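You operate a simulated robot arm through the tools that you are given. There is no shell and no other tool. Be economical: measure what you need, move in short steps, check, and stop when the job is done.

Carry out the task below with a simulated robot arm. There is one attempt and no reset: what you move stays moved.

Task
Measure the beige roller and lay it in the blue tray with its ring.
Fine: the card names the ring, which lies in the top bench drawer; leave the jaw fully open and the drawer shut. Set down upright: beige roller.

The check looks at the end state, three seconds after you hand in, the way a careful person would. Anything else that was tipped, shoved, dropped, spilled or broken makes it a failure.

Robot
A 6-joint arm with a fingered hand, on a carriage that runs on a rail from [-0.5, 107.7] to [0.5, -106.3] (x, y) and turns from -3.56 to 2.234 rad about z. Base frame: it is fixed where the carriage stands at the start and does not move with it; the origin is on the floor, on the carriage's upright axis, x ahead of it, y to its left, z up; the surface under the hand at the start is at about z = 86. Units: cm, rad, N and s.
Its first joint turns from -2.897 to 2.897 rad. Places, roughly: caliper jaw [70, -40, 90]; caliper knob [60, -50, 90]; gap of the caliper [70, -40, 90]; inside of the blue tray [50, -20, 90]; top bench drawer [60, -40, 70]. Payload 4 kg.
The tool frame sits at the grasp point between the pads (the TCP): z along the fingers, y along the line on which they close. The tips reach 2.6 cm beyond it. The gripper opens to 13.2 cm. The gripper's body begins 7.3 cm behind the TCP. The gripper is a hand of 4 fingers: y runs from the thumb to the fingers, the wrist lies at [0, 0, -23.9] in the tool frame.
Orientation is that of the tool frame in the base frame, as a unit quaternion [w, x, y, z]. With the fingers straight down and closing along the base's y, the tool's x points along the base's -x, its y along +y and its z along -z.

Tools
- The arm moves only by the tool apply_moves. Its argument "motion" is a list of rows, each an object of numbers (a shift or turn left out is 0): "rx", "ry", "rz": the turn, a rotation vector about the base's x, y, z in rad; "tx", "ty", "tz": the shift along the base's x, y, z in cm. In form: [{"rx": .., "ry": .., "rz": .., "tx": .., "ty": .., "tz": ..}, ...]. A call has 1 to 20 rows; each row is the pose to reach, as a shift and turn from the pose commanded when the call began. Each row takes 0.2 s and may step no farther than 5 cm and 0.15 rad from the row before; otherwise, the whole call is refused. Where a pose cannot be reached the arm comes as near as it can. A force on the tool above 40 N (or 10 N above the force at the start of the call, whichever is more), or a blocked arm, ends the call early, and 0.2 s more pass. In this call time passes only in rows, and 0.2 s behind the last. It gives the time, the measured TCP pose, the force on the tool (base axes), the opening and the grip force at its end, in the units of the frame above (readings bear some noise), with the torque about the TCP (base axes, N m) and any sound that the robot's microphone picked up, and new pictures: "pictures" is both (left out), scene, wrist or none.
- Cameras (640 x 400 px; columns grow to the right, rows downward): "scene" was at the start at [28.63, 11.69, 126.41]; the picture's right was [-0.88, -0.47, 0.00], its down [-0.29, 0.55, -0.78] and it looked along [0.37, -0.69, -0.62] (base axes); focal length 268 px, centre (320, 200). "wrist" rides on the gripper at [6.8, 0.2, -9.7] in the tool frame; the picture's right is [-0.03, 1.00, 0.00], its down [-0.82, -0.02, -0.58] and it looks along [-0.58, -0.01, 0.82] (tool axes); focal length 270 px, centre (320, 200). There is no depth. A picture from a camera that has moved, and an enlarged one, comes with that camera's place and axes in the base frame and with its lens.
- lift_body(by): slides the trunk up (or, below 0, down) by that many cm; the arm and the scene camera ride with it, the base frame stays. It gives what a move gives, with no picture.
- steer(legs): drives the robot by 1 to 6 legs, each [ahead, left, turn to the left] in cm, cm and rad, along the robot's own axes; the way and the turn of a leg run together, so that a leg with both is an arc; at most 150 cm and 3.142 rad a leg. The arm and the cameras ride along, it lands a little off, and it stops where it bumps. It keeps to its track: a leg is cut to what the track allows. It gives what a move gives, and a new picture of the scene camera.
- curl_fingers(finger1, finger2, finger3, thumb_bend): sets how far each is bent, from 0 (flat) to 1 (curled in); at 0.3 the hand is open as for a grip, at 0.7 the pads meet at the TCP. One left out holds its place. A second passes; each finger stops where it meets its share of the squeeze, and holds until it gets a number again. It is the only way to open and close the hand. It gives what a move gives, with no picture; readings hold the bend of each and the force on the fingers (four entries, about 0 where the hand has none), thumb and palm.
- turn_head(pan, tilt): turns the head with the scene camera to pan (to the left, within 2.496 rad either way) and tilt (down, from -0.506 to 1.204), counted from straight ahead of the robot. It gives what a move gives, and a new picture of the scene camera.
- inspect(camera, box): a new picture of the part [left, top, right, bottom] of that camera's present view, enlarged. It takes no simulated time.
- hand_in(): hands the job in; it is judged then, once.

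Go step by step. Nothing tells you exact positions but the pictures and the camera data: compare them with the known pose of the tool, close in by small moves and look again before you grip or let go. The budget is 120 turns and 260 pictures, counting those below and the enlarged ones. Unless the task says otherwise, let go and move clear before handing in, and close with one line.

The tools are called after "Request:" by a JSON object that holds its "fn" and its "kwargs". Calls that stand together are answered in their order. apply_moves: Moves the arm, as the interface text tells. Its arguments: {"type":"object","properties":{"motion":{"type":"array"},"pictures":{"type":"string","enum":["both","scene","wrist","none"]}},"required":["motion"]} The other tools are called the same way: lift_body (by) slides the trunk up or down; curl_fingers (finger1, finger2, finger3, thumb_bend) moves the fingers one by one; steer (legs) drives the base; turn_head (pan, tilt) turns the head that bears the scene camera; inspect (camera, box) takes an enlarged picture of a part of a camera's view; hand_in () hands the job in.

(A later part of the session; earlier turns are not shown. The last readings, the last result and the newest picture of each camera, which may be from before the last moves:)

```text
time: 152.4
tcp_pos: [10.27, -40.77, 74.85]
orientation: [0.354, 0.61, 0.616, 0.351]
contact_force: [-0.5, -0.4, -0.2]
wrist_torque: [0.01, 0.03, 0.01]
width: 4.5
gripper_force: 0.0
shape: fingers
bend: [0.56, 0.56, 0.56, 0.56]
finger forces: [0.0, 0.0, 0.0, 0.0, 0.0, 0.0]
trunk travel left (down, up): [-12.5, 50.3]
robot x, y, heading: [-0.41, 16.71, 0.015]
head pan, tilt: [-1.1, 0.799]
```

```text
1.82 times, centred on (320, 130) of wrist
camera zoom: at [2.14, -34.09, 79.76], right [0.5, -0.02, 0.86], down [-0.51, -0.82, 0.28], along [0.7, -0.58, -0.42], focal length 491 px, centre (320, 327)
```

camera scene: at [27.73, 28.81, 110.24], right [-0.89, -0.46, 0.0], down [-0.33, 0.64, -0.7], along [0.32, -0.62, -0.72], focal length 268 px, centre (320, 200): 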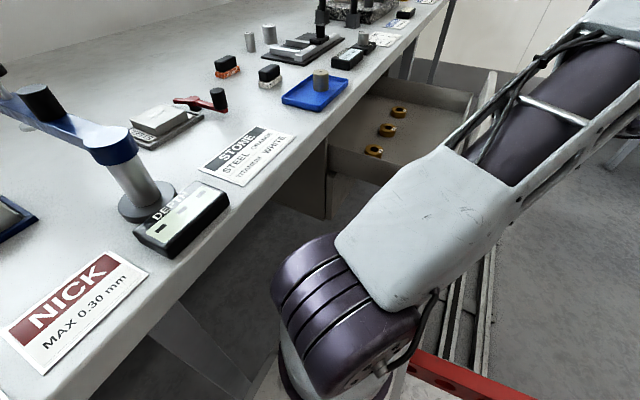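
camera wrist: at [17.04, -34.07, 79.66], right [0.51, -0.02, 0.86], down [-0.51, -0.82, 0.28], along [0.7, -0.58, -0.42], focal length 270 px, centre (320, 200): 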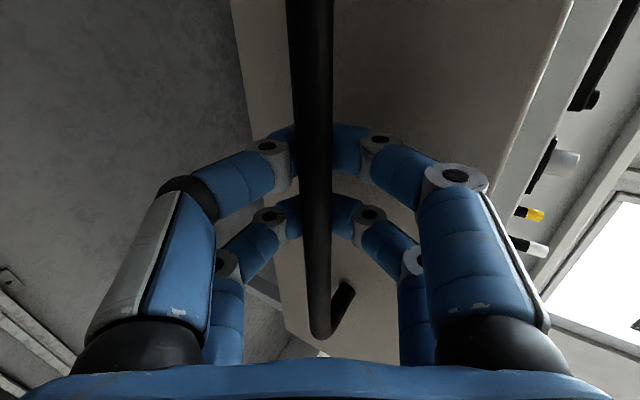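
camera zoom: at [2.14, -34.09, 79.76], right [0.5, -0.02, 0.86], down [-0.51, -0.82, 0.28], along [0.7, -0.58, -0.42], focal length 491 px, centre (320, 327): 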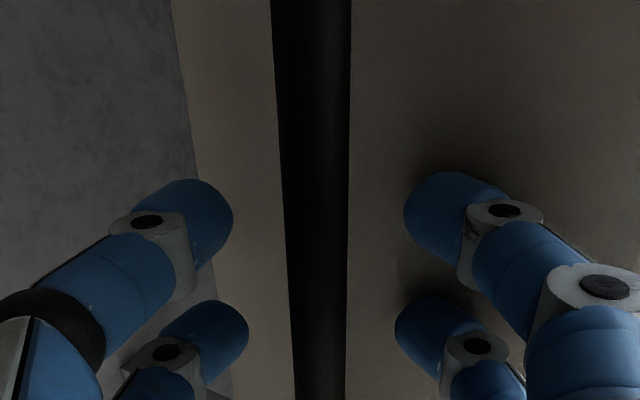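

Handle released. Backing off, rising, and levelling the hand.

Request:
{"fn": "apply_moves", "kwargs": {"motion": [{"tx": -2, "tz": 1.15}, {"tx": -4.3, "tz": 2.5}, {"tx": -6.5, "tz": 3.75}, {"tx": -6.5, "tz": 8}, {"tx": -6.5, "tz": 12}, {"tx": -5, "tz": 15, "ry": 0.13}, {"tx": -3, "tz": 18, "ry": 0.26}, {"tx": 0, "tz": 20, "ry": 0.39}, {"tx": 3, "tz": 22, "ry": 0.52}, {"tx": 6, "tz": 24, "ry": 0.65}, {"tx": 9, "tz": 26, "ry": 0.78}, {"tx": 12, "tz": 28, "ry": 0.91}, {"tx": 15, "tz": 30, "ry": 1.047}, {"tx": 18, "tz": 31, "ry": 1.047}], "pictures": "none"}}

Request:
{"fn": "apply_moves", "kwargs": {"motion": [{"tx": 0.8, "ty": -1, "rz": 0.14}, {"tx": 1.6, "ty": -2, "rz": 0.28}, {"tx": 2.4, "ty": -3, "rz": 0.42}, {"tx": 3.2, "ty": -4, "rz": 0.56}, {"tx": 4, "ty": -5, "rz": 0.7}, {"tx": 4.8, "ty": -6, "rz": 0.84}, {"tx": 5.6, "ty": -7, "rz": 0.98}, {"tx": 6.4, "ty": -8, "rz": 1.12}, {"tx": 7.2, "ty": -9, "rz": 1.26}, {"tx": 8, "ty": -10, "rz": 1.4}, {"tx": 8.5, "ty": -11, "rz": 1.54}, {"tx": 9, "ty": -12.5, "rz": 1.571}], "pictures": "both"}}

```text
time: 155.4
tcp_pos: [28.3, -40.91, 105.81]
orientation: [-0.002, 0.705, 0.71, -0.004]
contact_force: [0.6, 0.1, 0.5]
wrist_torque: [0.01, 0.01, 0.04]
width: 4.51
gripper_force: 0.1
shape: fingers
bend: [0.56, 0.56, 0.56, 0.56]
finger forces: [0.0, 0.0, 0.0, 0.0, 0.1, 0.0]
out of reach, approached as far as the arm can: row 5
trunk travel left (down, up): [-12.5, 50.3]
robot x, y, heading: [-0.43, 16.21, 0.007]
head pan, tilt: [-1.1, 0.799]
```

```text
time: 158.0
tcp_pos: [38.58, -48.86, 103.18]
orientation: [0.001, 0.009, 1.0, -0.002]
contact_force: [0.4, -0.4, -0.7]
wrist_torque: [0.04, -0.03, 0.01]
width: 4.53
gripper_force: 0.1
shape: fingers
bend: [0.56, 0.56, 0.56, 0.56]
finger forces: [0.1, 0.1, 0.1, 0.0, 0.1, 0.1]
out of reach, approached as far as the arm can: row 7, 8, 9, 10, 11, 12
trunk travel left (down, up): [-12.5, 50.3]
robot x, y, heading: [-0.53, 16.26, 0.01]
head pan, tilt: [-1.1, 0.799]
camera scene: at [27.73, 28.81, 110.23], right [-0.89, -0.46, 0.0], down [-0.33, 0.64, -0.7], along [0.32, -0.62, -0.72], focal length 268 px, centre (320, 200)
camera wrist: at [31.78, -48.48, 112.72], right [0.04, 1.0, -0.01], down [0.81, -0.03, 0.58], along [0.58, -0.03, -0.82], focal length 270 px, centre (320, 200)
```

scene: 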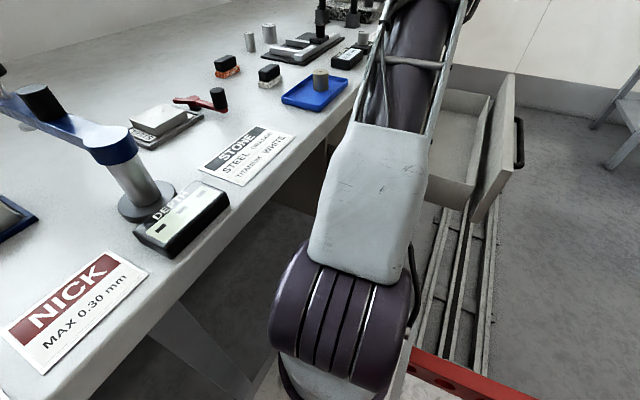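
wrist: 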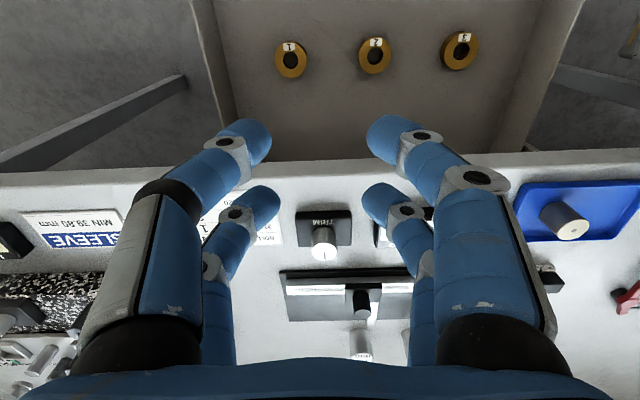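

Rings 1–3 are seen from above; ring 1 sits at about (37.8, -53.2, 69). Lowering partway (the arm was at its high-reach limit) and rechecking.

Request:
{"fn": "apply_moves", "kwargs": {"motion": [{"tz": -4}, {"tz": -8}, {"tz": -12}], "pictures": "wrist"}}

Request:
{"fn": "inspect", "kwargs": {"camera": "wrist", "box": [240, 20, 480, 150]}}

```text
time: 158.8
tcp_pos: [39.55, -48.53, 91.38]
orientation: [-0.002, 0.0, 1.0, -0.003]
contact_force: [0.2, 0.5, -0.6]
wrist_torque: [0.01, 0.01, 0.04]
width: 4.51
gripper_force: 0.0
shape: fingers
bend: [0.56, 0.56, 0.56, 0.56]
finger forces: [0.1, 0.0, 0.0, 0.0, 0.0, 0.1]
out of reach, approached as far as the arm can: row 1, 2, 3
trunk travel left (down, up): [-12.5, 50.3]
robot x, y, heading: [0.06, 16.22, 0.009]
head pan, tilt: [-1.1, 0.799]
camera wrist: at [32.89, -48.12, 101.03], right [0.03, 1.0, -0.01], down [0.82, -0.02, 0.57], along [0.57, -0.02, -0.82], focal length 270 px, centre (320, 200)
```

wrist: 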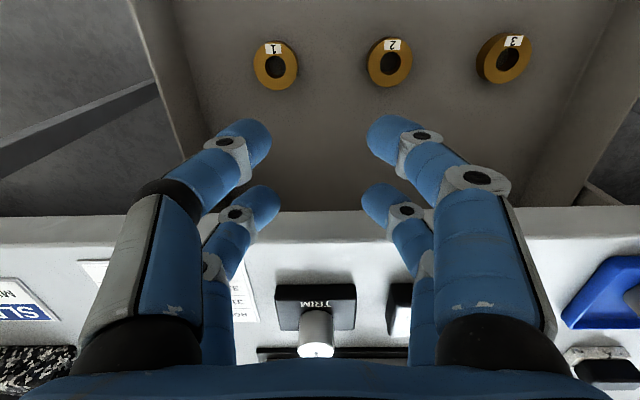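

```text
2.67 times, centred on (360, 85) of wrist
camera zoom: at [32.89, -48.12, 101.03], right [0.03, 1.0, -0.01], down [0.82, -0.02, 0.57], along [0.57, -0.02, -0.82], focal length 721 px, centre (213, 507)
```

zoom: 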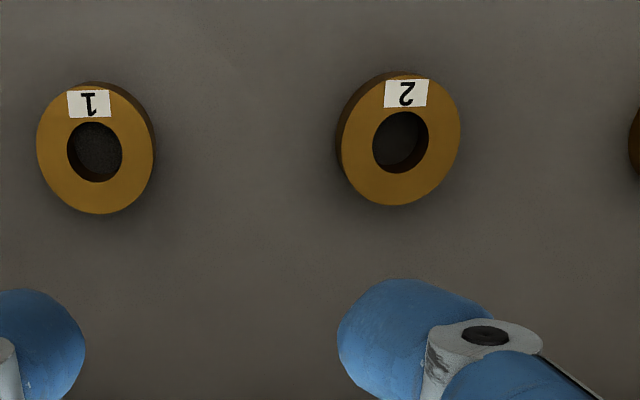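

The reach limit here looks like a wrist-yaw limit; yawing the hand a little should free it.

Request:
{"fn": "apply_moves", "kwargs": {"motion": [{"rz": -0.13}, {"rz": -0.26}, {"rz": -0.4}], "pictures": "wrist"}}

```text
time: 159.6
tcp_pos: [39.47, -48.41, 91.23]
orientation: [0.0, 0.194, 0.981, -0.003]
contact_force: [-0.1, 0.0, -0.4]
wrist_torque: [-0.01, -0.02, -0.02]
width: 4.57
gripper_force: 0.1
shape: fingers
bend: [0.56, 0.56, 0.56, 0.56]
finger forces: [0.1, 0.0, 0.0, 0.1, 0.1, 0.0]
trunk travel left (down, up): [-12.5, 50.3]
robot x, y, heading: [0.31, 16.34, 0.011]
head pan, tilt: [-1.1, 0.799]
camera wrist: at [33.3, -45.61, 100.9], right [0.4, 0.91, -0.01], down [0.75, -0.33, 0.58], along [0.53, -0.24, -0.82], focal length 270 px, centre (320, 200)
```

wrist: 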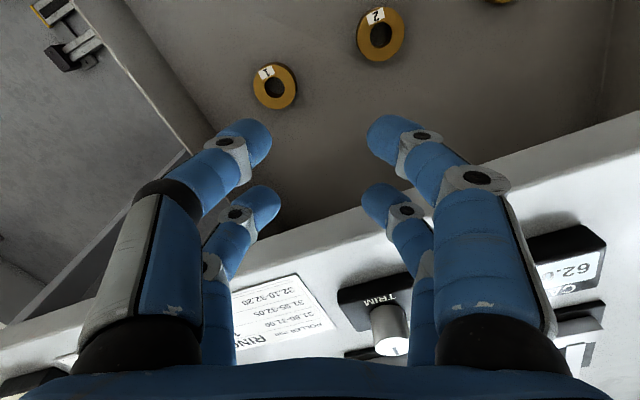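

That freed it. Ring 1 is at (37.8, -53.2). Opening the fingers wider and moving above it.

Request:
{"fn": "curl_fingers", "kwargs": {"finger1": 0.46, "finger2": 0.46, "finger3": 0.46, "thumb_bend": 0.46}}

Request:
{"fn": "apply_moves", "kwargs": {"motion": [{"tx": -0.8, "ty": -2.4, "tz": -3}, {"tx": -1.7, "ty": -4.8, "tz": -6}, {"tx": -1.7, "ty": -4.8, "tz": -9}, {"tx": -1.7, "ty": -4.8, "tz": -12}], "pictures": "wrist"}}

```text
time: 160.6
tcp_pos: [39.47, -48.46, 91.27]
orientation: [-0.001, 0.193, 0.981, -0.002]
contact_force: [1.0, -0.5, -0.4]
wrist_torque: [0.01, -0.02, 0.05]
width: 7.89
gripper_force: 0.0
shape: fingers
bend: [0.46, 0.46, 0.46, 0.46]
finger forces: [0.0, 0.0, 0.0, 0.0, 0.0, 0.0]
trunk travel left (down, up): [-12.5, 50.3]
robot x, y, heading: [0.03, 16.55, 0.01]
head pan, tilt: [-1.1, 0.799]
```

```text
time: 161.6
tcp_pos: [37.84, -53.23, 79.33]
orientation: [0.0, 0.194, 0.981, -0.003]
contact_force: [1.2, 0.5, 0.8]
wrist_torque: [0.0, 0.01, 0.01]
width: 7.91
gripper_force: 0.1
shape: fingers
bend: [0.46, 0.46, 0.46, 0.46]
finger forces: [0.1, 0.0, 0.1, 0.0, 0.0, 0.0]
trunk travel left (down, up): [-12.5, 50.3]
robot x, y, heading: [-0.06, 16.27, 0.013]
head pan, tilt: [-1.1, 0.799]
camera wrist: at [31.68, -50.45, 88.96], right [0.4, 0.92, -0.01], down [0.75, -0.33, 0.58], along [0.53, -0.24, -0.82], focal length 270 px, centre (320, 200)
```

wrist: 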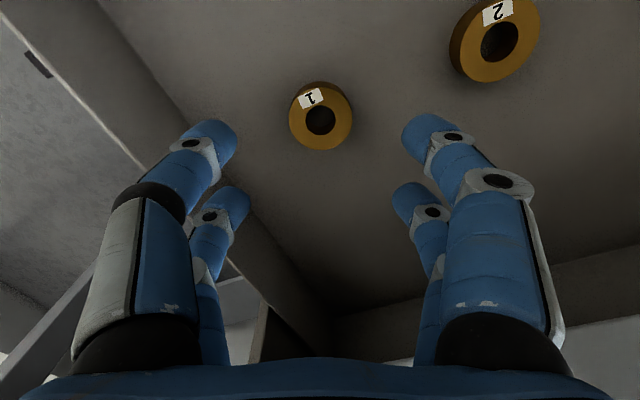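

Ring is centred below. Lowering to it.

Request:
{"fn": "apply_moves", "kwargs": {"motion": [{"tz": -3}, {"tz": -6}, {"tz": -7.5}, {"tz": -8.3}], "pictures": "wrist"}}

Request:
{"fn": "inspect", "kwargs": {"camera": "wrist", "box": [200, 100, 440, 280]}}

```text
time: 162.6
tcp_pos: [37.77, -53.25, 71.36]
orientation: [0.0, 0.193, 0.981, -0.004]
contact_force: [-0.7, -1.4, 18.2]
wrist_torque: [0.87, -0.3, 0.04]
width: 7.97
gripper_force: 9.5
shape: fingers
bend: [0.47, 0.46, 0.46, 0.46]
finger forces: [10.3, 7.8, 0.0, 0.1, 0.1, 0.1]
trunk travel left (down, up): [-12.5, 50.3]
robot x, y, heading: [-0.3, 16.54, 0.007]
head pan, tilt: [-1.1, 0.799]
camera wrist: at [31.6, -50.47, 80.87], right [0.4, 0.91, -0.01], down [0.75, -0.32, 0.58], along [0.53, -0.24, -0.81], focal length 270 px, centre (320, 200)
```

wrist: 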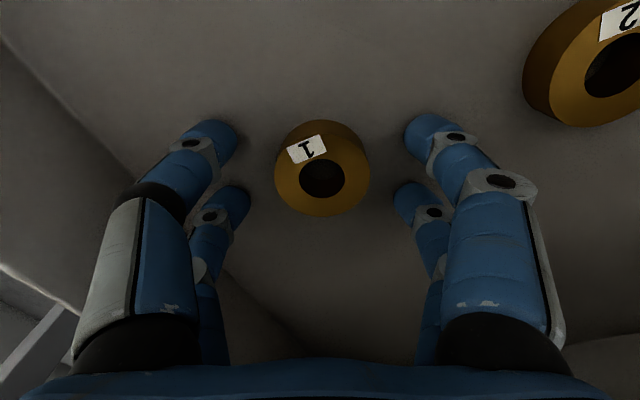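

```text
2.22 times, centred on (320, 190) of wrist
camera zoom: at [31.6, -50.47, 80.87], right [0.4, 0.91, -0.01], down [0.75, -0.32, 0.58], along [0.53, -0.24, -0.81], focal length 601 px, centre (320, 222)
```

zoom: 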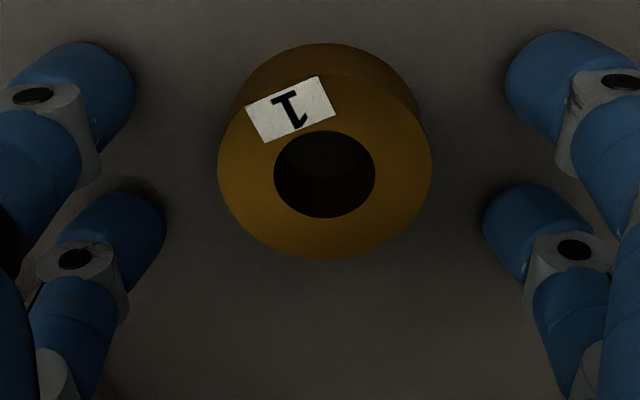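

The fingertips touched the drawer floor. Raising slightly, then closing on the ring.

Request:
{"fn": "apply_moves", "kwargs": {"motion": [{"tz": 0.3}, {"tz": 0.7}], "pictures": "none"}}

Request:
{"fn": "curl_fingers", "kwargs": {"finger1": 0.58, "finger2": 0.58, "finger3": 0.58, "thumb_bend": 0.58}}

Request:
{"fn": "inspect", "kwargs": {"camera": "wrist", "box": [200, 100, 440, 280]}}

```text
time: 163.2
tcp_pos: [37.8, -53.12, 71.52]
orientation: [-0.001, 0.194, 0.981, -0.002]
contact_force: [-0.1, -0.5, 0.1]
wrist_torque: [0.04, 0.01, 0.0]
width: 7.9
gripper_force: 0.1
shape: fingers
bend: [0.46, 0.46, 0.46, 0.46]
finger forces: [0.1, 0.0, 0.0, 0.1, 0.0, 0.0]
trunk travel left (down, up): [-12.5, 50.3]
robot x, y, heading: [-0.14, 16.26, 0.007]
head pan, tilt: [-1.1, 0.799]
```

```text
time: 164.2
tcp_pos: [37.91, -53.1, 71.61]
orientation: [-0.001, 0.192, 0.981, -0.003]
contact_force: [0.2, -0.5, -0.6]
wrist_torque: [0.01, 0.0, 0.04]
width: 4.33
gripper_force: 0.1
shape: fingers
bend: [0.57, 0.57, 0.57, 0.57]
finger forces: [0.1, 0.0, 0.0, 0.1, 0.1, 0.0]
trunk travel left (down, up): [-12.5, 50.3]
robot x, y, heading: [-0.25, 16.16, 0.009]
head pan, tilt: [-1.1, 0.799]
```

```text
2.22 times, centred on (320, 190) of wrist
camera zoom: at [31.63, -50.38, 81.28], right [0.4, 0.92, -0.01], down [0.75, -0.33, 0.58], along [0.53, -0.24, -0.82], focal length 601 px, centre (320, 222)
```

zoom: 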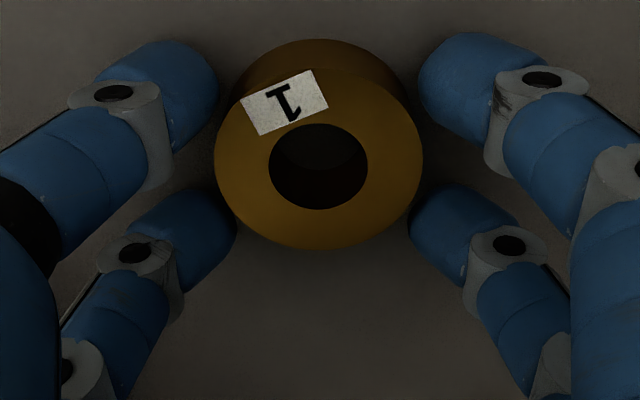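

Request:
{"fn": "curl_fingers", "kwargs": {"finger1": 0.72, "finger2": 0.72, "finger3": 0.72, "thumb_bend": 0.72}}

Request:
{"fn": "inspect", "kwargs": {"camera": "wrist", "box": [200, 100, 440, 280]}}

```text
time: 165.2
tcp_pos: [37.82, -53.22, 71.64]
orientation: [-0.001, 0.193, 0.981, -0.003]
contact_force: [-0.6, 0.1, 0.0]
wrist_torque: [0.03, 0.01, 0.01]
width: 2.91
gripper_force: 16.4
shape: fingers
bend: [0.6, 0.62, 0.65, 0.66]
finger forces: [8.4, 8.8, 5.9, 0.0, 10.2, 0.0]
trunk travel left (down, up): [-12.5, 50.3]
robot x, y, heading: [-0.1, 16.44, 0.014]
head pan, tilt: [-1.1, 0.799]
```

```text
2.22 times, centred on (320, 190) of wrist
camera zoom: at [31.64, -50.38, 81.27], right [0.4, 0.92, -0.01], down [0.75, -0.33, 0.58], along [0.53, -0.24, -0.82], focal length 601 px, centre (320, 222)
```

zoom: 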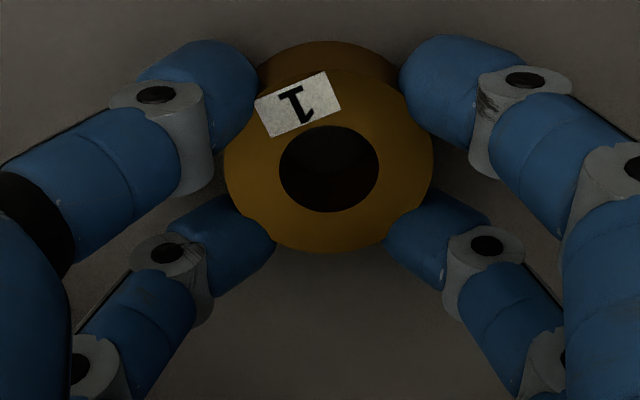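

Ring 1 is gripped. Lifting out of the drawer, then raising the trunk back.

Request:
{"fn": "apply_moves", "kwargs": {"motion": [{"tz": 1}, {"tz": 4}, {"tz": 8}, {"tz": 12}, {"tz": 16}], "pictures": "wrist"}}

Request:
{"fn": "lift_body", "kwargs": {"by": 15}}

```text
time: 166.4
tcp_pos: [37.73, -53.06, 87.6]
orientation: [0.0, 0.193, 0.981, -0.003]
contact_force: [1.1, 0.3, -2.1]
wrist_torque: [0.01, -0.01, 0.01]
width: 2.94
gripper_force: 16.9
shape: fingers
bend: [0.6, 0.62, 0.66, 0.66]
finger forces: [8.4, 8.9, 5.8, 0.0, 10.5, 0.0]
trunk travel left (down, up): [-12.5, 50.3]
robot x, y, heading: [-0.03, 16.36, 0.006]
head pan, tilt: [-1.1, 0.799]
camera wrist: at [31.56, -50.26, 97.2], right [0.4, 0.92, -0.01], down [0.75, -0.33, 0.58], along [0.53, -0.24, -0.82], focal length 270 px, centre (320, 200)
```

wrist: 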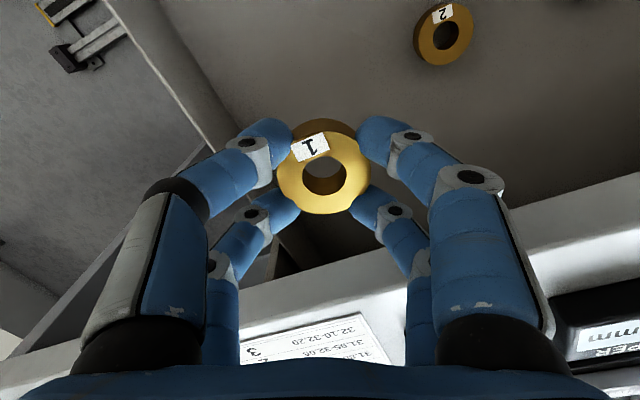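

```text
time: 168.2
tcp_pos: [37.83, -53.26, 102.56]
orientation: [-0.001, 0.193, 0.981, -0.002]
contact_force: [0.4, -0.3, -1.5]
wrist_torque: [0.0, -0.03, 0.03]
width: 2.94
gripper_force: 16.3
shape: fingers
bend: [0.6, 0.62, 0.66, 0.66]
finger forces: [8.4, 8.9, 5.8, 0.0, 10.5, 0.0]
trunk travel left (down, up): [-27.5, 35.3]
robot x, y, heading: [-0.13, 16.12, 0.009]
head pan, tilt: [-1.1, 0.799]
```

Ring 1 is out. To fit beside the roller, I'll turn the hand so it closes along x and bring it above the tray's free half.

Request:
{"fn": "apply_moves", "kwargs": {"motion": [{"tx": 1.5, "ty": 4.2, "rz": -0.13}, {"tx": 3, "ty": 8.4, "rz": -0.26}, {"tx": 4.7, "ty": 12.5, "rz": -0.39}, {"tx": 6.4, "ty": 16.6, "rz": -0.52}, {"tx": 8.1, "ty": 20.7, "rz": -0.65}, {"tx": 9.8, "ty": 24.8, "rz": -0.78}, {"tx": 11.5, "ty": 28.9, "rz": -0.91}, {"tx": 13.3, "ty": 33, "rz": -1.05}, {"tx": 15.2, "ty": 37.2, "rz": -1.18}], "pictures": "both"}}

```text
time: 170.2
tcp_pos: [52.94, -15.94, 102.68]
orientation: [-0.002, 0.707, 0.707, -0.002]
contact_force: [-0.2, -0.8, -2.2]
wrist_torque: [-0.01, 0.01, 0.0]
width: 2.88
gripper_force: 17.7
shape: fingers
bend: [0.6, 0.62, 0.66, 0.66]
finger forces: [8.8, 8.9, 6.4, 0.0, 10.5, 0.0]
trunk travel left (down, up): [-27.5, 35.3]
robot x, y, heading: [-0.25, 16.4, 0.007]
head pan, tilt: [-1.1, 0.799]
camera scene: at [28.11, 28.8, 125.32], right [-0.89, -0.46, 0.0], down [-0.33, 0.64, -0.7], along [0.32, -0.62, -0.72], focal length 268 px, centre (320, 200)
camera wrist: at [53.28, -9.1, 112.35], right [1.0, -0.03, -0.01], down [-0.02, -0.82, 0.58], along [-0.02, -0.58, -0.82], focal length 270 px, centre (320, 200)
```

scene: 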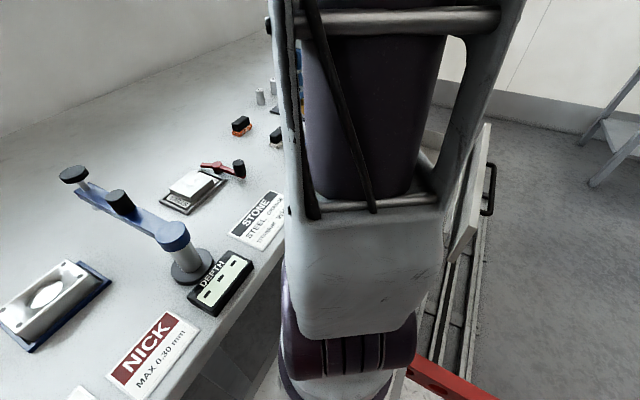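
wrist: 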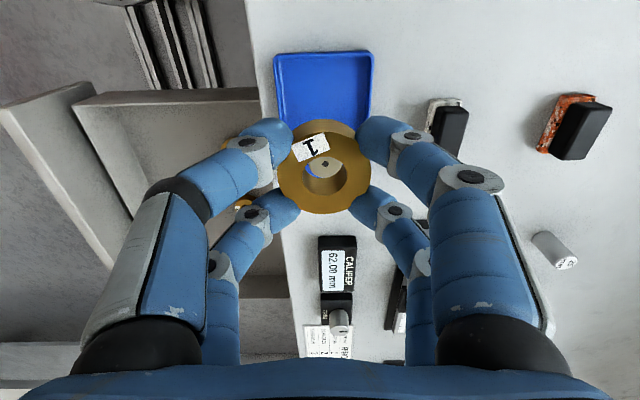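

Reachable. The ring hangs about 0.7 cm toward +y of the TCP, so I'll aim the TCP at (53.2, -16.6) and lower to just above the tray.

Request:
{"fn": "apply_moves", "kwargs": {"motion": [{"tx": 0.3, "ty": -0.65, "tz": -4}, {"tx": 0.3, "ty": -0.65, "tz": -8}, {"tx": 0.3, "ty": -0.65, "tz": -10.5}], "pictures": "wrist"}}

Request:
{"fn": "inspect", "kwargs": {"camera": "wrist", "box": [200, 60, 440, 260]}}

```text
time: 171.0
tcp_pos: [53.35, -16.63, 91.99]
orientation: [-0.002, 0.707, 0.708, -0.001]
contact_force: [-0.1, 0.1, -1.5]
wrist_torque: [-0.03, -0.01, 0.0]
width: 2.87
gripper_force: 17.5
shape: fingers
bend: [0.6, 0.62, 0.66, 0.66]
finger forces: [8.7, 9.0, 6.3, 0.1, 10.7, 0.1]
trunk travel left (down, up): [-27.5, 35.3]
robot x, y, heading: [-0.07, 16.47, 0.009]
head pan, tilt: [-1.1, 0.799]
camera wrist: at [53.67, -9.84, 101.8], right [1.0, -0.02, -0.01], down [-0.02, -0.82, 0.58], along [-0.02, -0.58, -0.82], focal length 270 px, centre (320, 200)
```

wrist: 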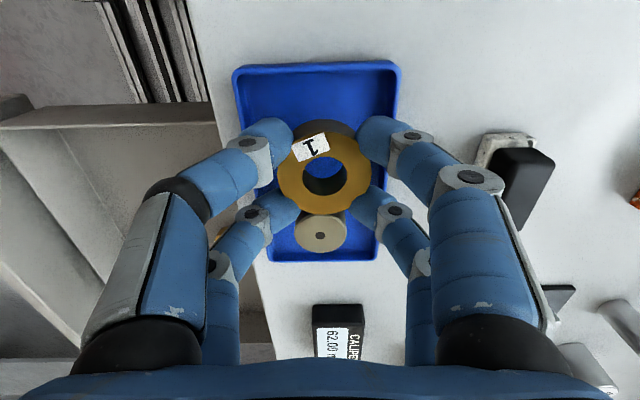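

```text
2.00 times, centred on (320, 160) of wrist
camera zoom: at [53.67, -9.84, 101.8], right [1.0, -0.02, -0.01], down [-0.02, -0.82, 0.58], along [-0.02, -0.58, -0.82], focal length 541 px, centre (320, 280)
```

zoom: 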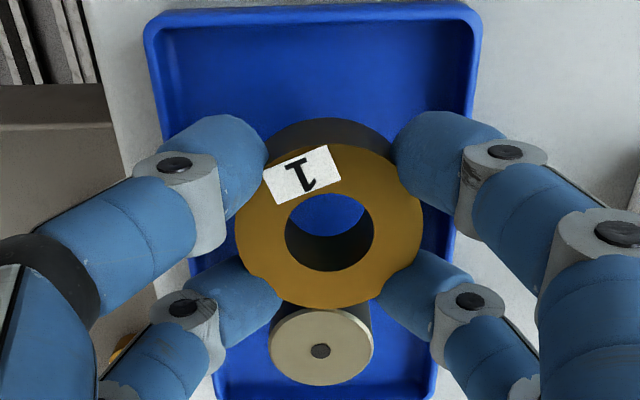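

Ring and roller clear each other with about 0.7 cm; nudging slightly and lowering.

Request:
{"fn": "apply_moves", "kwargs": {"motion": [{"tx": -0.3, "ty": 0.25, "tz": -0.8}, {"tx": -0.3, "ty": 0.25, "tz": -1.5}, {"tx": -0.3, "ty": 0.25, "tz": -2.1}], "pictures": "none"}}

Request:
{"fn": "apply_moves", "kwargs": {"motion": [{"tz": -0.15}, {"tz": -0.3}], "pictures": "none"}}

Request:
{"fn": "inspect", "kwargs": {"camera": "wrist", "box": [200, 60, 440, 260]}}

```text
time: 171.8
tcp_pos: [52.97, -16.48, 90.19]
orientation: [-0.002, 0.707, 0.707, -0.002]
contact_force: [0.1, 0.2, 1.1]
wrist_torque: [0.01, -0.03, 0.04]
width: 2.85
gripper_force: 17.6
shape: fingers
bend: [0.6, 0.62, 0.66, 0.66]
finger forces: [8.8, 8.7, 6.6, 0.0, 11.0, 0.0]
trunk travel left (down, up): [-27.5, 35.3]
robot x, y, heading: [-0.1, 16.24, 0.012]
head pan, tilt: [-1.1, 0.799]
```

```text
time: 172.4
tcp_pos: [53.05, -16.45, 89.72]
orientation: [0.0, 0.707, 0.708, -0.002]
contact_force: [-1.3, 2.3, 19.6]
wrist_torque: [0.1, -0.14, 0.04]
width: 2.85
gripper_force: 20.7
shape: fingers
bend: [0.62, 0.63, 0.66, 0.66]
finger forces: [10.5, 9.8, 7.5, 0.0, 13.3, 0.0]
trunk travel left (down, up): [-27.5, 35.3]
robot x, y, heading: [-0.12, 16.44, 0.006]
head pan, tilt: [-1.1, 0.799]
```

```text
2.00 times, centred on (320, 160) of wrist
camera zoom: at [53.28, -9.64, 99.42], right [1.0, -0.02, 0.0], down [-0.02, -0.81, 0.58], along [-0.02, -0.58, -0.81], focal length 541 px, centre (320, 280)
```

zoom: 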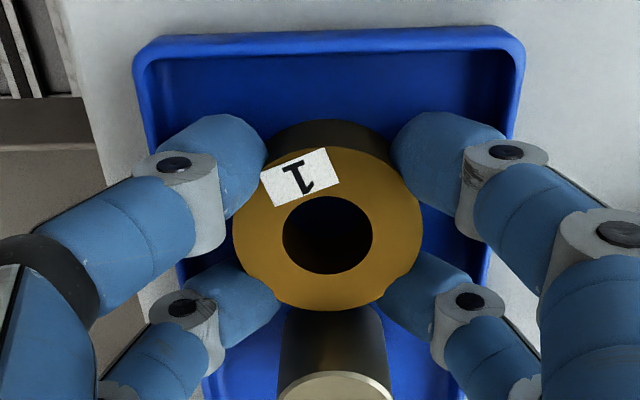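

The ring has landed (force up). Easing off 0.4 cm and releasing in small increments.

Request:
{"fn": "apply_moves", "kwargs": {"motion": [{"tz": 0.35}], "pictures": "none"}}

Request:
{"fn": "curl_fingers", "kwargs": {"finger1": 0.585, "finger2": 0.595, "finger3": 0.625, "thumb_bend": 0.63}}

Request:
{"fn": "inspect", "kwargs": {"camera": "wrist", "box": [200, 60, 440, 260]}}

```text
time: 172.8
tcp_pos: [52.95, -16.46, 89.91]
orientation: [-0.002, 0.707, 0.707, -0.003]
contact_force: [0.1, -1.2, 1.5]
wrist_torque: [-0.02, -0.11, -0.01]
width: 2.86
gripper_force: 18.3
shape: fingers
bend: [0.61, 0.63, 0.66, 0.66]
finger forces: [9.0, 10.2, 6.4, 0.0, 10.9, 0.1]
trunk travel left (down, up): [-27.5, 35.3]
robot x, y, heading: [0.11, 16.47, 0.01]
head pan, tilt: [-1.1, 0.799]
```

```text
time: 173.8
tcp_pos: [52.96, -16.42, 89.93]
orientation: [-0.001, 0.706, 0.709, -0.002]
contact_force: [-0.6, 0.4, -0.8]
wrist_torque: [0.02, -0.02, 0.0]
width: 3.31
gripper_force: 1.3
shape: fingers
bend: [0.58, 0.59, 0.62, 0.63]
finger forces: [0.4, 0.7, 0.3, 0.0, 1.1, 0.1]
trunk travel left (down, up): [-27.5, 35.3]
robot x, y, heading: [0.01, 16.36, 0.006]
head pan, tilt: [-1.1, 0.799]
```

```text
2.00 times, centred on (320, 160) of wrist
camera zoom: at [53.26, -9.6, 99.65], right [1.0, -0.02, -0.01], down [-0.02, -0.82, 0.58], along [-0.02, -0.58, -0.82], focal length 541 px, centre (320, 280)
```

zoom: 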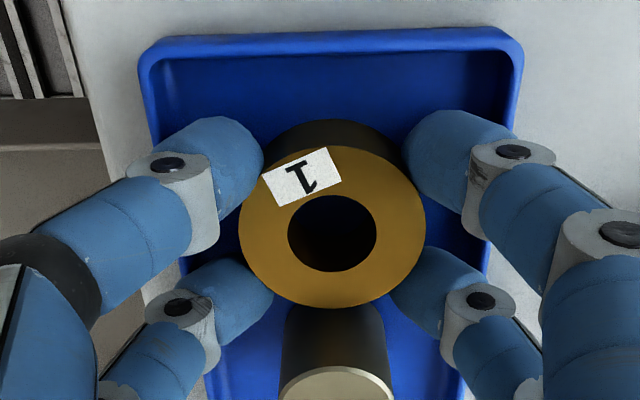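

Request:
{"fn": "curl_fingers", "kwargs": {"finger1": 0.565, "finger2": 0.565, "finger3": 0.6, "thumb_bend": 0.6}}

Request:
{"fn": "apply_moves", "kwargs": {"motion": [{"tz": 0.4}, {"tz": 1}, {"tz": 3}, {"tz": 6}, {"tz": 10}, {"tz": 14}], "pictures": "wrist"}}

Request:
{"fn": "inspect", "kwargs": {"camera": "wrist", "box": [220, 20, 420, 190]}}

```text
time: 174.8
tcp_pos: [52.96, -16.41, 90.01]
orientation: [-0.001, 0.707, 0.707, -0.002]
contact_force: [0.6, -0.1, -0.1]
wrist_torque: [0.01, -0.03, 0.01]
width: 3.86
gripper_force: 0.0
shape: fingers
bend: [0.56, 0.56, 0.6, 0.6]
finger forces: [0.1, 0.1, 0.1, 0.0, 0.0, 0.1]
trunk travel left (down, up): [-27.5, 35.3]
robot x, y, heading: [-0.04, 16.36, 0.009]
head pan, tilt: [-1.1, 0.799]
```

```text
time: 176.2
tcp_pos: [52.93, -16.49, 103.92]
orientation: [-0.003, 0.707, 0.707, -0.002]
contact_force: [0.2, -0.2, -0.9]
wrist_torque: [-0.01, 0.02, 0.0]
width: 3.86
gripper_force: 0.1
shape: fingers
bend: [0.56, 0.56, 0.6, 0.6]
finger forces: [0.1, 0.1, 0.1, 0.0, 0.0, 0.0]
trunk travel left (down, up): [-27.5, 35.3]
robot x, y, heading: [0.0, 16.36, 0.01]
head pan, tilt: [-1.1, 0.799]
camera wrist: at [53.17, -9.67, 113.61], right [1.0, -0.02, -0.01], down [-0.02, -0.82, 0.58], along [-0.02, -0.58, -0.82], focal length 270 px, centre (320, 200)
```

wrist: 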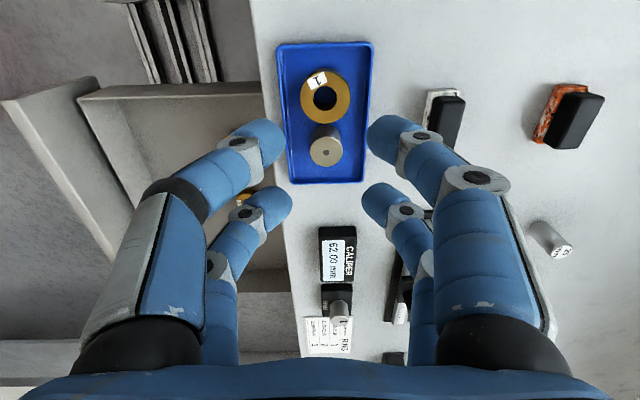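

```text
2.35 times, centred on (320, 105) of wrist
camera zoom: at [53.17, -9.67, 113.61], right [1.0, -0.02, -0.01], down [-0.02, -0.82, 0.58], along [-0.02, -0.58, -0.82], focal length 636 px, centre (320, 424)
```

zoom: 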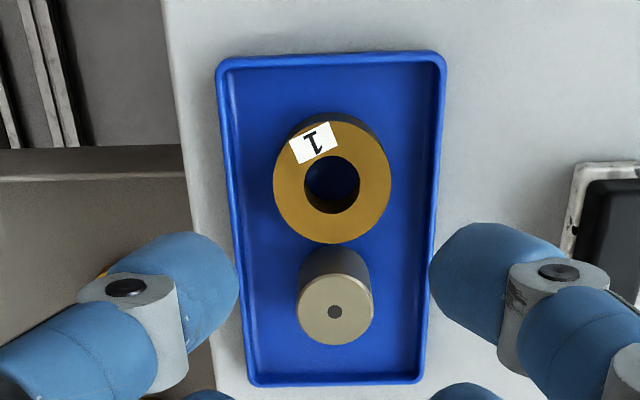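

Ring 1 lies flat and the roller stands upright in the tray. Now to shut the drawer: I'll form a fist, return in front of the drawer and push its face.

Request:
{"fn": "apply_moves", "kwargs": {"motion": [{"tx": -2.7, "ty": -2.7, "tz": 1.9}, {"tx": -5.4, "ty": -5.4, "tz": 3.8}, {"tx": -8.2, "ty": -8.1, "tz": 5.7}, {"tx": -10.9, "ty": -10.8, "tz": 7.6}, {"tx": -13.6, "ty": -13.5, "tz": 9.5}, {"tx": -16.4, "ty": -16.2, "tz": 11.4}, {"tx": -19.1, "ty": -18.9, "tz": 13.3}, {"tx": -21.9, "ty": -21.7, "tz": 15.2}, {"tx": -24.6, "ty": -24.4, "tz": 17}], "pictures": "none"}}

Request:
{"fn": "curl_fingers", "kwargs": {"finger1": 0.7, "finger2": 0.7, "finger3": 0.7, "thumb_bend": 0.7}}

Request:
{"fn": "lift_body", "kwargs": {"by": -15}}

Request:
{"fn": "inspect", "kwargs": {"camera": "wrist", "box": [0, 0, 640, 400]}}

```text
time: 178.2
tcp_pos: [28.47, -40.87, 120.93]
orientation: [-0.002, 0.706, 0.708, -0.002]
contact_force: [0.0, 0.3, 1.6]
wrist_torque: [-0.06, 0.03, 0.01]
width: 3.84
gripper_force: 0.1
shape: fingers
bend: [0.56, 0.56, 0.6, 0.6]
finger forces: [0.0, 0.0, 0.1, 0.0, 0.1, 0.0]
trunk travel left (down, up): [-27.5, 35.3]
robot x, y, heading: [-0.16, 16.27, 0.007]
head pan, tilt: [-1.1, 0.799]
```

```text
time: 179.2
tcp_pos: [28.53, -40.84, 120.91]
orientation: [-0.002, 0.706, 0.708, -0.002]
contact_force: [-0.1, -0.4, 0.1]
wrist_torque: [-0.02, 0.02, -0.02]
width: 0.15
gripper_force: 0.2
shape: fingers
bend: [0.7, 0.7, 0.7, 0.7]
finger forces: [0.0, 0.0, 0.0, 0.1, 0.1, 0.0]
trunk travel left (down, up): [-27.5, 35.3]
robot x, y, heading: [-0.15, 16.54, 0.008]
head pan, tilt: [-1.1, 0.799]
```

```text
time: 180.9
tcp_pos: [28.41, -40.83, 105.94]
orientation: [-0.001, 0.706, 0.708, -0.001]
contact_force: [0.5, -0.5, 0.3]
wrist_torque: [0.02, 0.03, 0.03]
width: 0.12
gripper_force: 0.0
shape: fingers
bend: [0.7, 0.7, 0.7, 0.7]
finger forces: [0.0, 0.0, 0.0, 0.0, 0.1, 0.0]
trunk travel left (down, up): [-12.5, 50.3]
robot x, y, heading: [-0.08, 16.65, 0.005]
head pan, tilt: [-1.1, 0.799]
```

```text
1.00 times, centred on (320, 200) of wrist (not enlarged: the box is as wide or as high as the picture)
camera zoom: at [28.66, -33.98, 115.69], right [1.0, -0.02, -0.01], down [-0.02, -0.82, 0.58], along [-0.02, -0.58, -0.82], focal length 270 px, centre (320, 200)
```

zoom: 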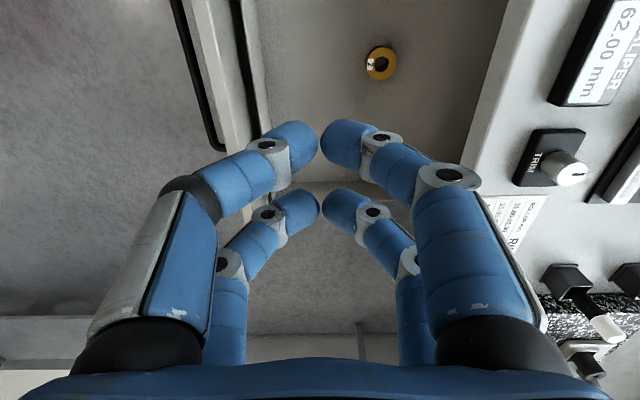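

Rather than a fist, re-clasping the handle as before is the proven geometry. Reversing the earlier retreat path.

Request:
{"fn": "curl_fingers", "kwargs": {"finger1": 0.56, "finger2": 0.56, "finger3": 0.56, "thumb_bend": 0.56}}

Request:
{"fn": "apply_moves", "kwargs": {"motion": [{"tx": -3, "tz": -1}, {"tx": -6, "tz": -3, "ry": -0.13}, {"tx": -9, "tz": -5, "ry": -0.26}, {"tx": -12, "tz": -7, "ry": -0.39}, {"tx": -15, "tz": -9, "ry": -0.52}, {"tx": -18, "tz": -11, "ry": -0.65}, {"tx": -21, "tz": -13, "ry": -0.78}, {"tx": -23, "tz": -16, "ry": -0.91}, {"tx": -24.5, "tz": -19, "ry": -1.047}, {"tx": -24.5, "tz": -23, "ry": -1.047}, {"tx": -24.5, "tz": -27.3, "ry": -1.047}], "pictures": "wrist"}}

```text
time: 181.9
tcp_pos: [28.42, -40.84, 106.01]
orientation: [-0.002, 0.706, 0.708, -0.002]
contact_force: [1.1, -0.3, -0.4]
wrist_torque: [0.01, -0.02, 0.01]
width: 4.52
gripper_force: 0.1
shape: fingers
bend: [0.56, 0.56, 0.56, 0.56]
finger forces: [0.0, 0.1, 0.0, 0.0, 0.1, 0.0]
trunk travel left (down, up): [-12.5, 50.3]
robot x, y, heading: [0.07, 16.49, 0.012]
head pan, tilt: [-1.1, 0.799]
```

```text
time: 184.3
tcp_pos: [3.77, -40.62, 78.69]
orientation: [0.352, 0.613, 0.614, 0.351]
contact_force: [-0.6, -0.4, 0.1]
wrist_torque: [0.0, 0.01, 0.01]
width: 4.55
gripper_force: 0.1
shape: fingers
bend: [0.56, 0.56, 0.56, 0.56]
finger forces: [0.0, 0.1, 0.0, 0.0, 0.0, 0.0]
out of reach, approached as far as the arm can: row 9
trunk travel left (down, up): [-12.5, 50.3]
robot x, y, heading: [-0.15, 16.08, 0.008]
head pan, tilt: [-1.1, 0.799]
camera wrist: at [-4.4, -33.87, 83.64], right [0.5, -0.02, 0.86], down [-0.51, -0.82, 0.28], along [0.7, -0.58, -0.42], focal length 270 px, centre (320, 200)
```

wrist: 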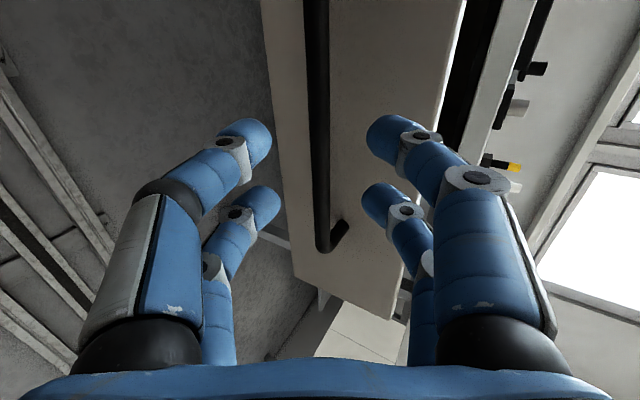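

The bar is again centred between the fingers. Advancing, clasping, then pushing the drawer in.

Request:
{"fn": "apply_moves", "kwargs": {"motion": [{"tx": 2.2, "tz": -1.3}, {"tx": 4.3, "tz": -2.5}, {"tx": 5.6, "tz": -3.3}, {"tx": 6.5, "tz": -3.85}], "pictures": "none"}}

Request:
{"fn": "curl_fingers", "kwargs": {"finger1": 0.74, "finger2": 0.74, "finger3": 0.74, "thumb_bend": 0.74}}

Request:
{"fn": "apply_moves", "kwargs": {"motion": [{"tx": 1}, {"tx": 2}, {"tx": 3}, {"tx": 4.2}, {"tx": 5.4}, {"tx": 6.6}, {"tx": 7.8}, {"tx": 9}, {"tx": 10.2}, {"tx": 11.4}], "pictures": "wrist"}}

```text
time: 185.3
tcp_pos: [10.21, -40.7, 74.9]
orientation: [0.353, 0.613, 0.613, 0.352]
contact_force: [0.7, 0.5, 0.4]
wrist_torque: [-0.02, 0.04, 0.01]
width: 4.5
gripper_force: 0.1
shape: fingers
bend: [0.56, 0.56, 0.56, 0.56]
finger forces: [0.0, 0.0, 0.0, 0.0, 0.0, 0.1]
trunk travel left (down, up): [-12.5, 50.3]
robot x, y, heading: [-0.13, 16.46, 0.01]
head pan, tilt: [-1.1, 0.799]
```

```text
time: 186.3
tcp_pos: [10.25, -40.75, 74.77]
orientation: [0.352, 0.613, 0.614, 0.351]
contact_force: [0.8, 0.3, -8.1]
wrist_torque: [-0.03, 0.04, 0.08]
width: 0.0
gripper_force: 7.4
shape: fingers
bend: [0.73, 0.73, 0.72, 0.71]
finger forces: [2.6, 2.8, 3.8, 0.1, 6.4, 0.0]
trunk travel left (down, up): [-12.5, 50.3]
robot x, y, heading: [-0.13, 16.8, 0.006]
head pan, tilt: [-1.1, 0.799]
```

```text
time: 188.5
tcp_pos: [22.03, -40.83, 74.95]
orientation: [0.351, 0.613, 0.614, 0.352]
contact_force: [0.4, 3.3, -6.0]
wrist_torque: [0.0, 0.04, 0.03]
width: 0.0
gripper_force: 4.7
shape: fingers
bend: [0.73, 0.73, 0.73, 0.71]
finger forces: [0.1, 0.1, 3.3, 0.0, 6.0, 0.0]
trunk travel left (down, up): [-12.5, 50.3]
robot x, y, heading: [0.25, 16.24, 0.009]
head pan, tilt: [-1.1, 0.799]
camera wrist: at [13.7, -34.03, 79.88], right [0.5, -0.02, 0.86], down [-0.51, -0.82, 0.27], along [0.7, -0.58, -0.42], focal length 270 px, centre (320, 200)
```

wrist: 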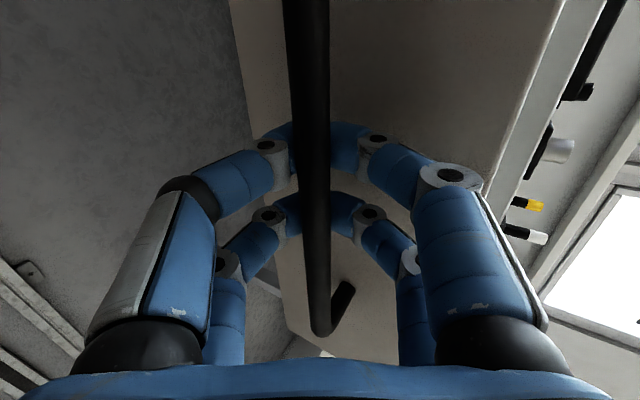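

The drawer is moving in smoothly. Continuing.

Request:
{"fn": "apply_moves", "kwargs": {"motion": [{"tx": 1}, {"tx": 2.2}, {"tx": 3.4}, {"tx": 4.6}, {"tx": 5.8}, {"tx": 7}, {"tx": 8.2}, {"tx": 9.4}, {"tx": 10.6}, {"tx": 11.8}, {"tx": 13}, {"tx": 14.2}, {"tx": 15.4}, {"tx": 16.6}, {"tx": 17.8}, {"tx": 18.8}, {"tx": 19.6}, {"tx": 20.2}], "pictures": "none"}}

Request:
{"fn": "apply_moves", "kwargs": {"motion": [{"tx": 0.3}, {"tx": 0.6}, {"tx": 0.9}, {"tx": 1.2}, {"tx": 1.5}, {"tx": 1.8}], "pictures": "both"}}

```text
time: 192.3
tcp_pos: [41.98, -40.82, 74.86]
orientation: [0.352, 0.614, 0.613, 0.352]
contact_force: [0.0, 2.0, -3.1]
wrist_torque: [-0.03, 0.0, 0.0]
width: 0.0
gripper_force: 0.1
shape: fingers
bend: [0.73, 0.73, 0.73, 0.72]
finger forces: [0.1, 0.0, 0.0, 0.1, 0.1, 0.0]
trunk travel left (down, up): [-12.5, 50.3]
robot x, y, heading: [-0.04, 15.81, 0.009]
head pan, tilt: [-1.1, 0.799]
```

```text
time: 193.7
tcp_pos: [43.74, -40.84, 74.86]
orientation: [0.352, 0.613, 0.613, 0.352]
contact_force: [3.3, 1.2, -5.1]
wrist_torque: [-0.02, -0.03, -0.01]
width: 0.03
gripper_force: 3.5
shape: fingers
bend: [0.73, 0.73, 0.73, 0.71]
finger forces: [0.0, 0.0, 0.0, 0.0, 6.2, 0.1]
trunk travel left (down, up): [-12.5, 50.3]
robot x, y, heading: [-0.02, 16.26, 0.007]
head pan, tilt: [-1.1, 0.799]
camera scene: at [27.73, 28.82, 110.23], right [-0.89, -0.46, 0.0], down [-0.33, 0.64, -0.7], along [0.32, -0.62, -0.72], focal length 268 px, centre (320, 200)
camera wrist: at [35.58, -33.96, 79.87], right [0.5, -0.02, 0.86], down [-0.51, -0.82, 0.27], along [0.7, -0.58, -0.42], focal length 270 px, centre (320, 200)
```

scene: 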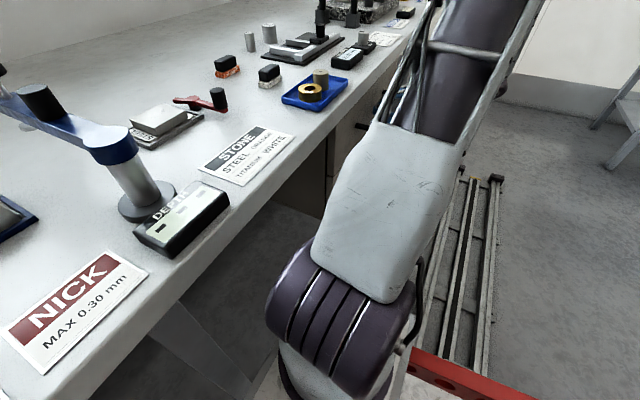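
wrist: 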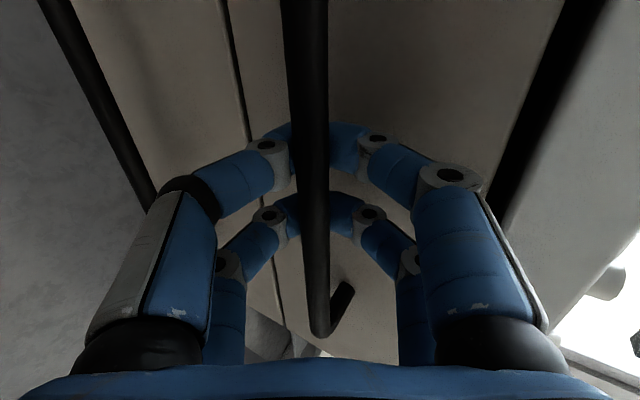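

Request:
{"fn": "apply_moves", "kwargs": {"motion": [{"tx": 0.3}, {"tx": 0.6}, {"tx": 0.9}], "pictures": "none"}}

Request:
{"fn": "apply_moves", "kwargs": {"motion": [{"tx": 0.3}, {"tx": 0.6}], "pictures": "wrist"}}

```text
time: 194.5
tcp_pos: [44.63, -40.83, 74.86]
orientation: [0.353, 0.612, 0.614, 0.351]
contact_force: [-3.5, 0.2, -2.7]
wrist_torque: [-0.05, 0.02, 0.07]
width: 0.0
gripper_force: 1.3
shape: fingers
bend: [0.73, 0.73, 0.73, 0.72]
finger forces: [0.0, 0.0, 0.1, 0.0, 2.8, 0.0]
trunk travel left (down, up): [-12.5, 50.3]
robot x, y, heading: [-0.49, 16.13, 0.008]
head pan, tilt: [-1.1, 0.799]
```

```text
time: 195.1
tcp_pos: [45.34, -40.71, 74.87]
orientation: [0.352, 0.613, 0.614, 0.352]
contact_force: [-2.5, 0.3, -4.1]
wrist_torque: [-0.11, -0.02, 0.07]
width: 0.02
gripper_force: 1.8
shape: fingers
bend: [0.73, 0.73, 0.73, 0.72]
finger forces: [0.0, 0.0, 0.1, 0.0, 3.9, 0.0]
trunk travel left (down, up): [-12.5, 50.3]
robot x, y, heading: [-0.07, 16.4, 0.009]
head pan, tilt: [-1.1, 0.799]
camera wrist: at [37.14, -33.98, 79.88], right [0.51, -0.02, 0.86], down [-0.51, -0.82, 0.27], along [0.7, -0.58, -0.42], focal length 270 px, centre (320, 200)
```

wrist: 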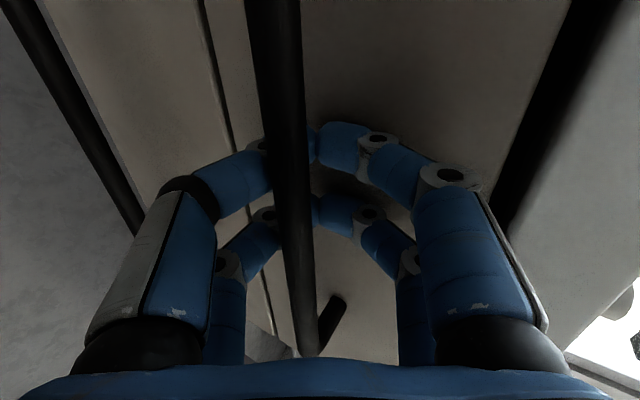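

The drawer has stopped (the hand slid past the bar), so it is shut. Backing to the bar's position, opening and withdrawing without dragging it.

Request:
{"fn": "apply_moves", "kwargs": {"motion": [{"tx": -0.5}, {"tx": -1.1}, {"tx": -1.6}], "pictures": "none"}}

Request:
{"fn": "curl_fingers", "kwargs": {"finger1": 0.55, "finger2": 0.55, "finger3": 0.55, "thumb_bend": 0.55}}

Request:
{"fn": "inspect", "kwargs": {"camera": "wrist", "box": [160, 20, 480, 240]}}

```text
time: 195.9
tcp_pos: [43.58, -40.9, 74.84]
orientation: [0.352, 0.613, 0.615, 0.35]
contact_force: [-0.2, -1.1, -4.3]
wrist_torque: [-0.11, -0.06, -0.02]
width: 0.03
gripper_force: 2.2
shape: fingers
bend: [0.73, 0.73, 0.73, 0.71]
finger forces: [0.0, 0.0, 0.0, 0.1, 4.6, 0.0]
trunk travel left (down, up): [-12.5, 50.3]
robot x, y, heading: [0.15, 16.63, 0.006]
head pan, tilt: [-1.1, 0.799]
```

```text
time: 196.9
tcp_pos: [43.61, -40.76, 75.0]
orientation: [0.353, 0.613, 0.614, 0.352]
contact_force: [-7.8, -0.9, 3.1]
wrist_torque: [0.01, -0.19, -0.06]
width: 4.62
gripper_force: 4.4
shape: fingers
bend: [0.57, 0.57, 0.55, 0.55]
finger forces: [4.0, 3.9, 0.0, 0.1, 0.0, 0.0]
trunk travel left (down, up): [-12.5, 50.3]
robot x, y, heading: [-0.24, 16.47, 0.011]
head pan, tilt: [-1.1, 0.799]
```

```text
1.82 times, centred on (320, 130) of wrist
camera zoom: at [35.44, -33.96, 79.94], right [0.5, -0.02, 0.86], down [-0.51, -0.82, 0.28], along [0.7, -0.58, -0.42], focal length 491 px, centre (320, 327)
```

zoom: 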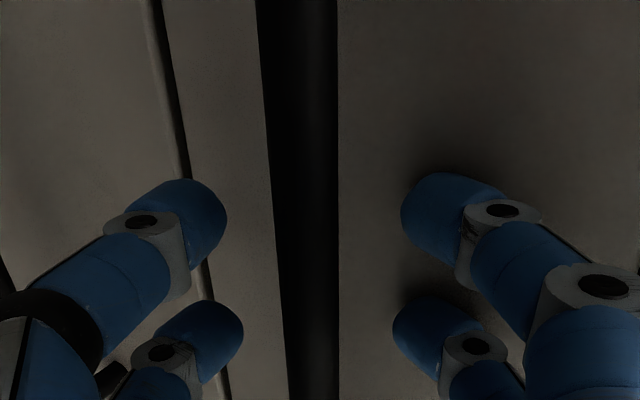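

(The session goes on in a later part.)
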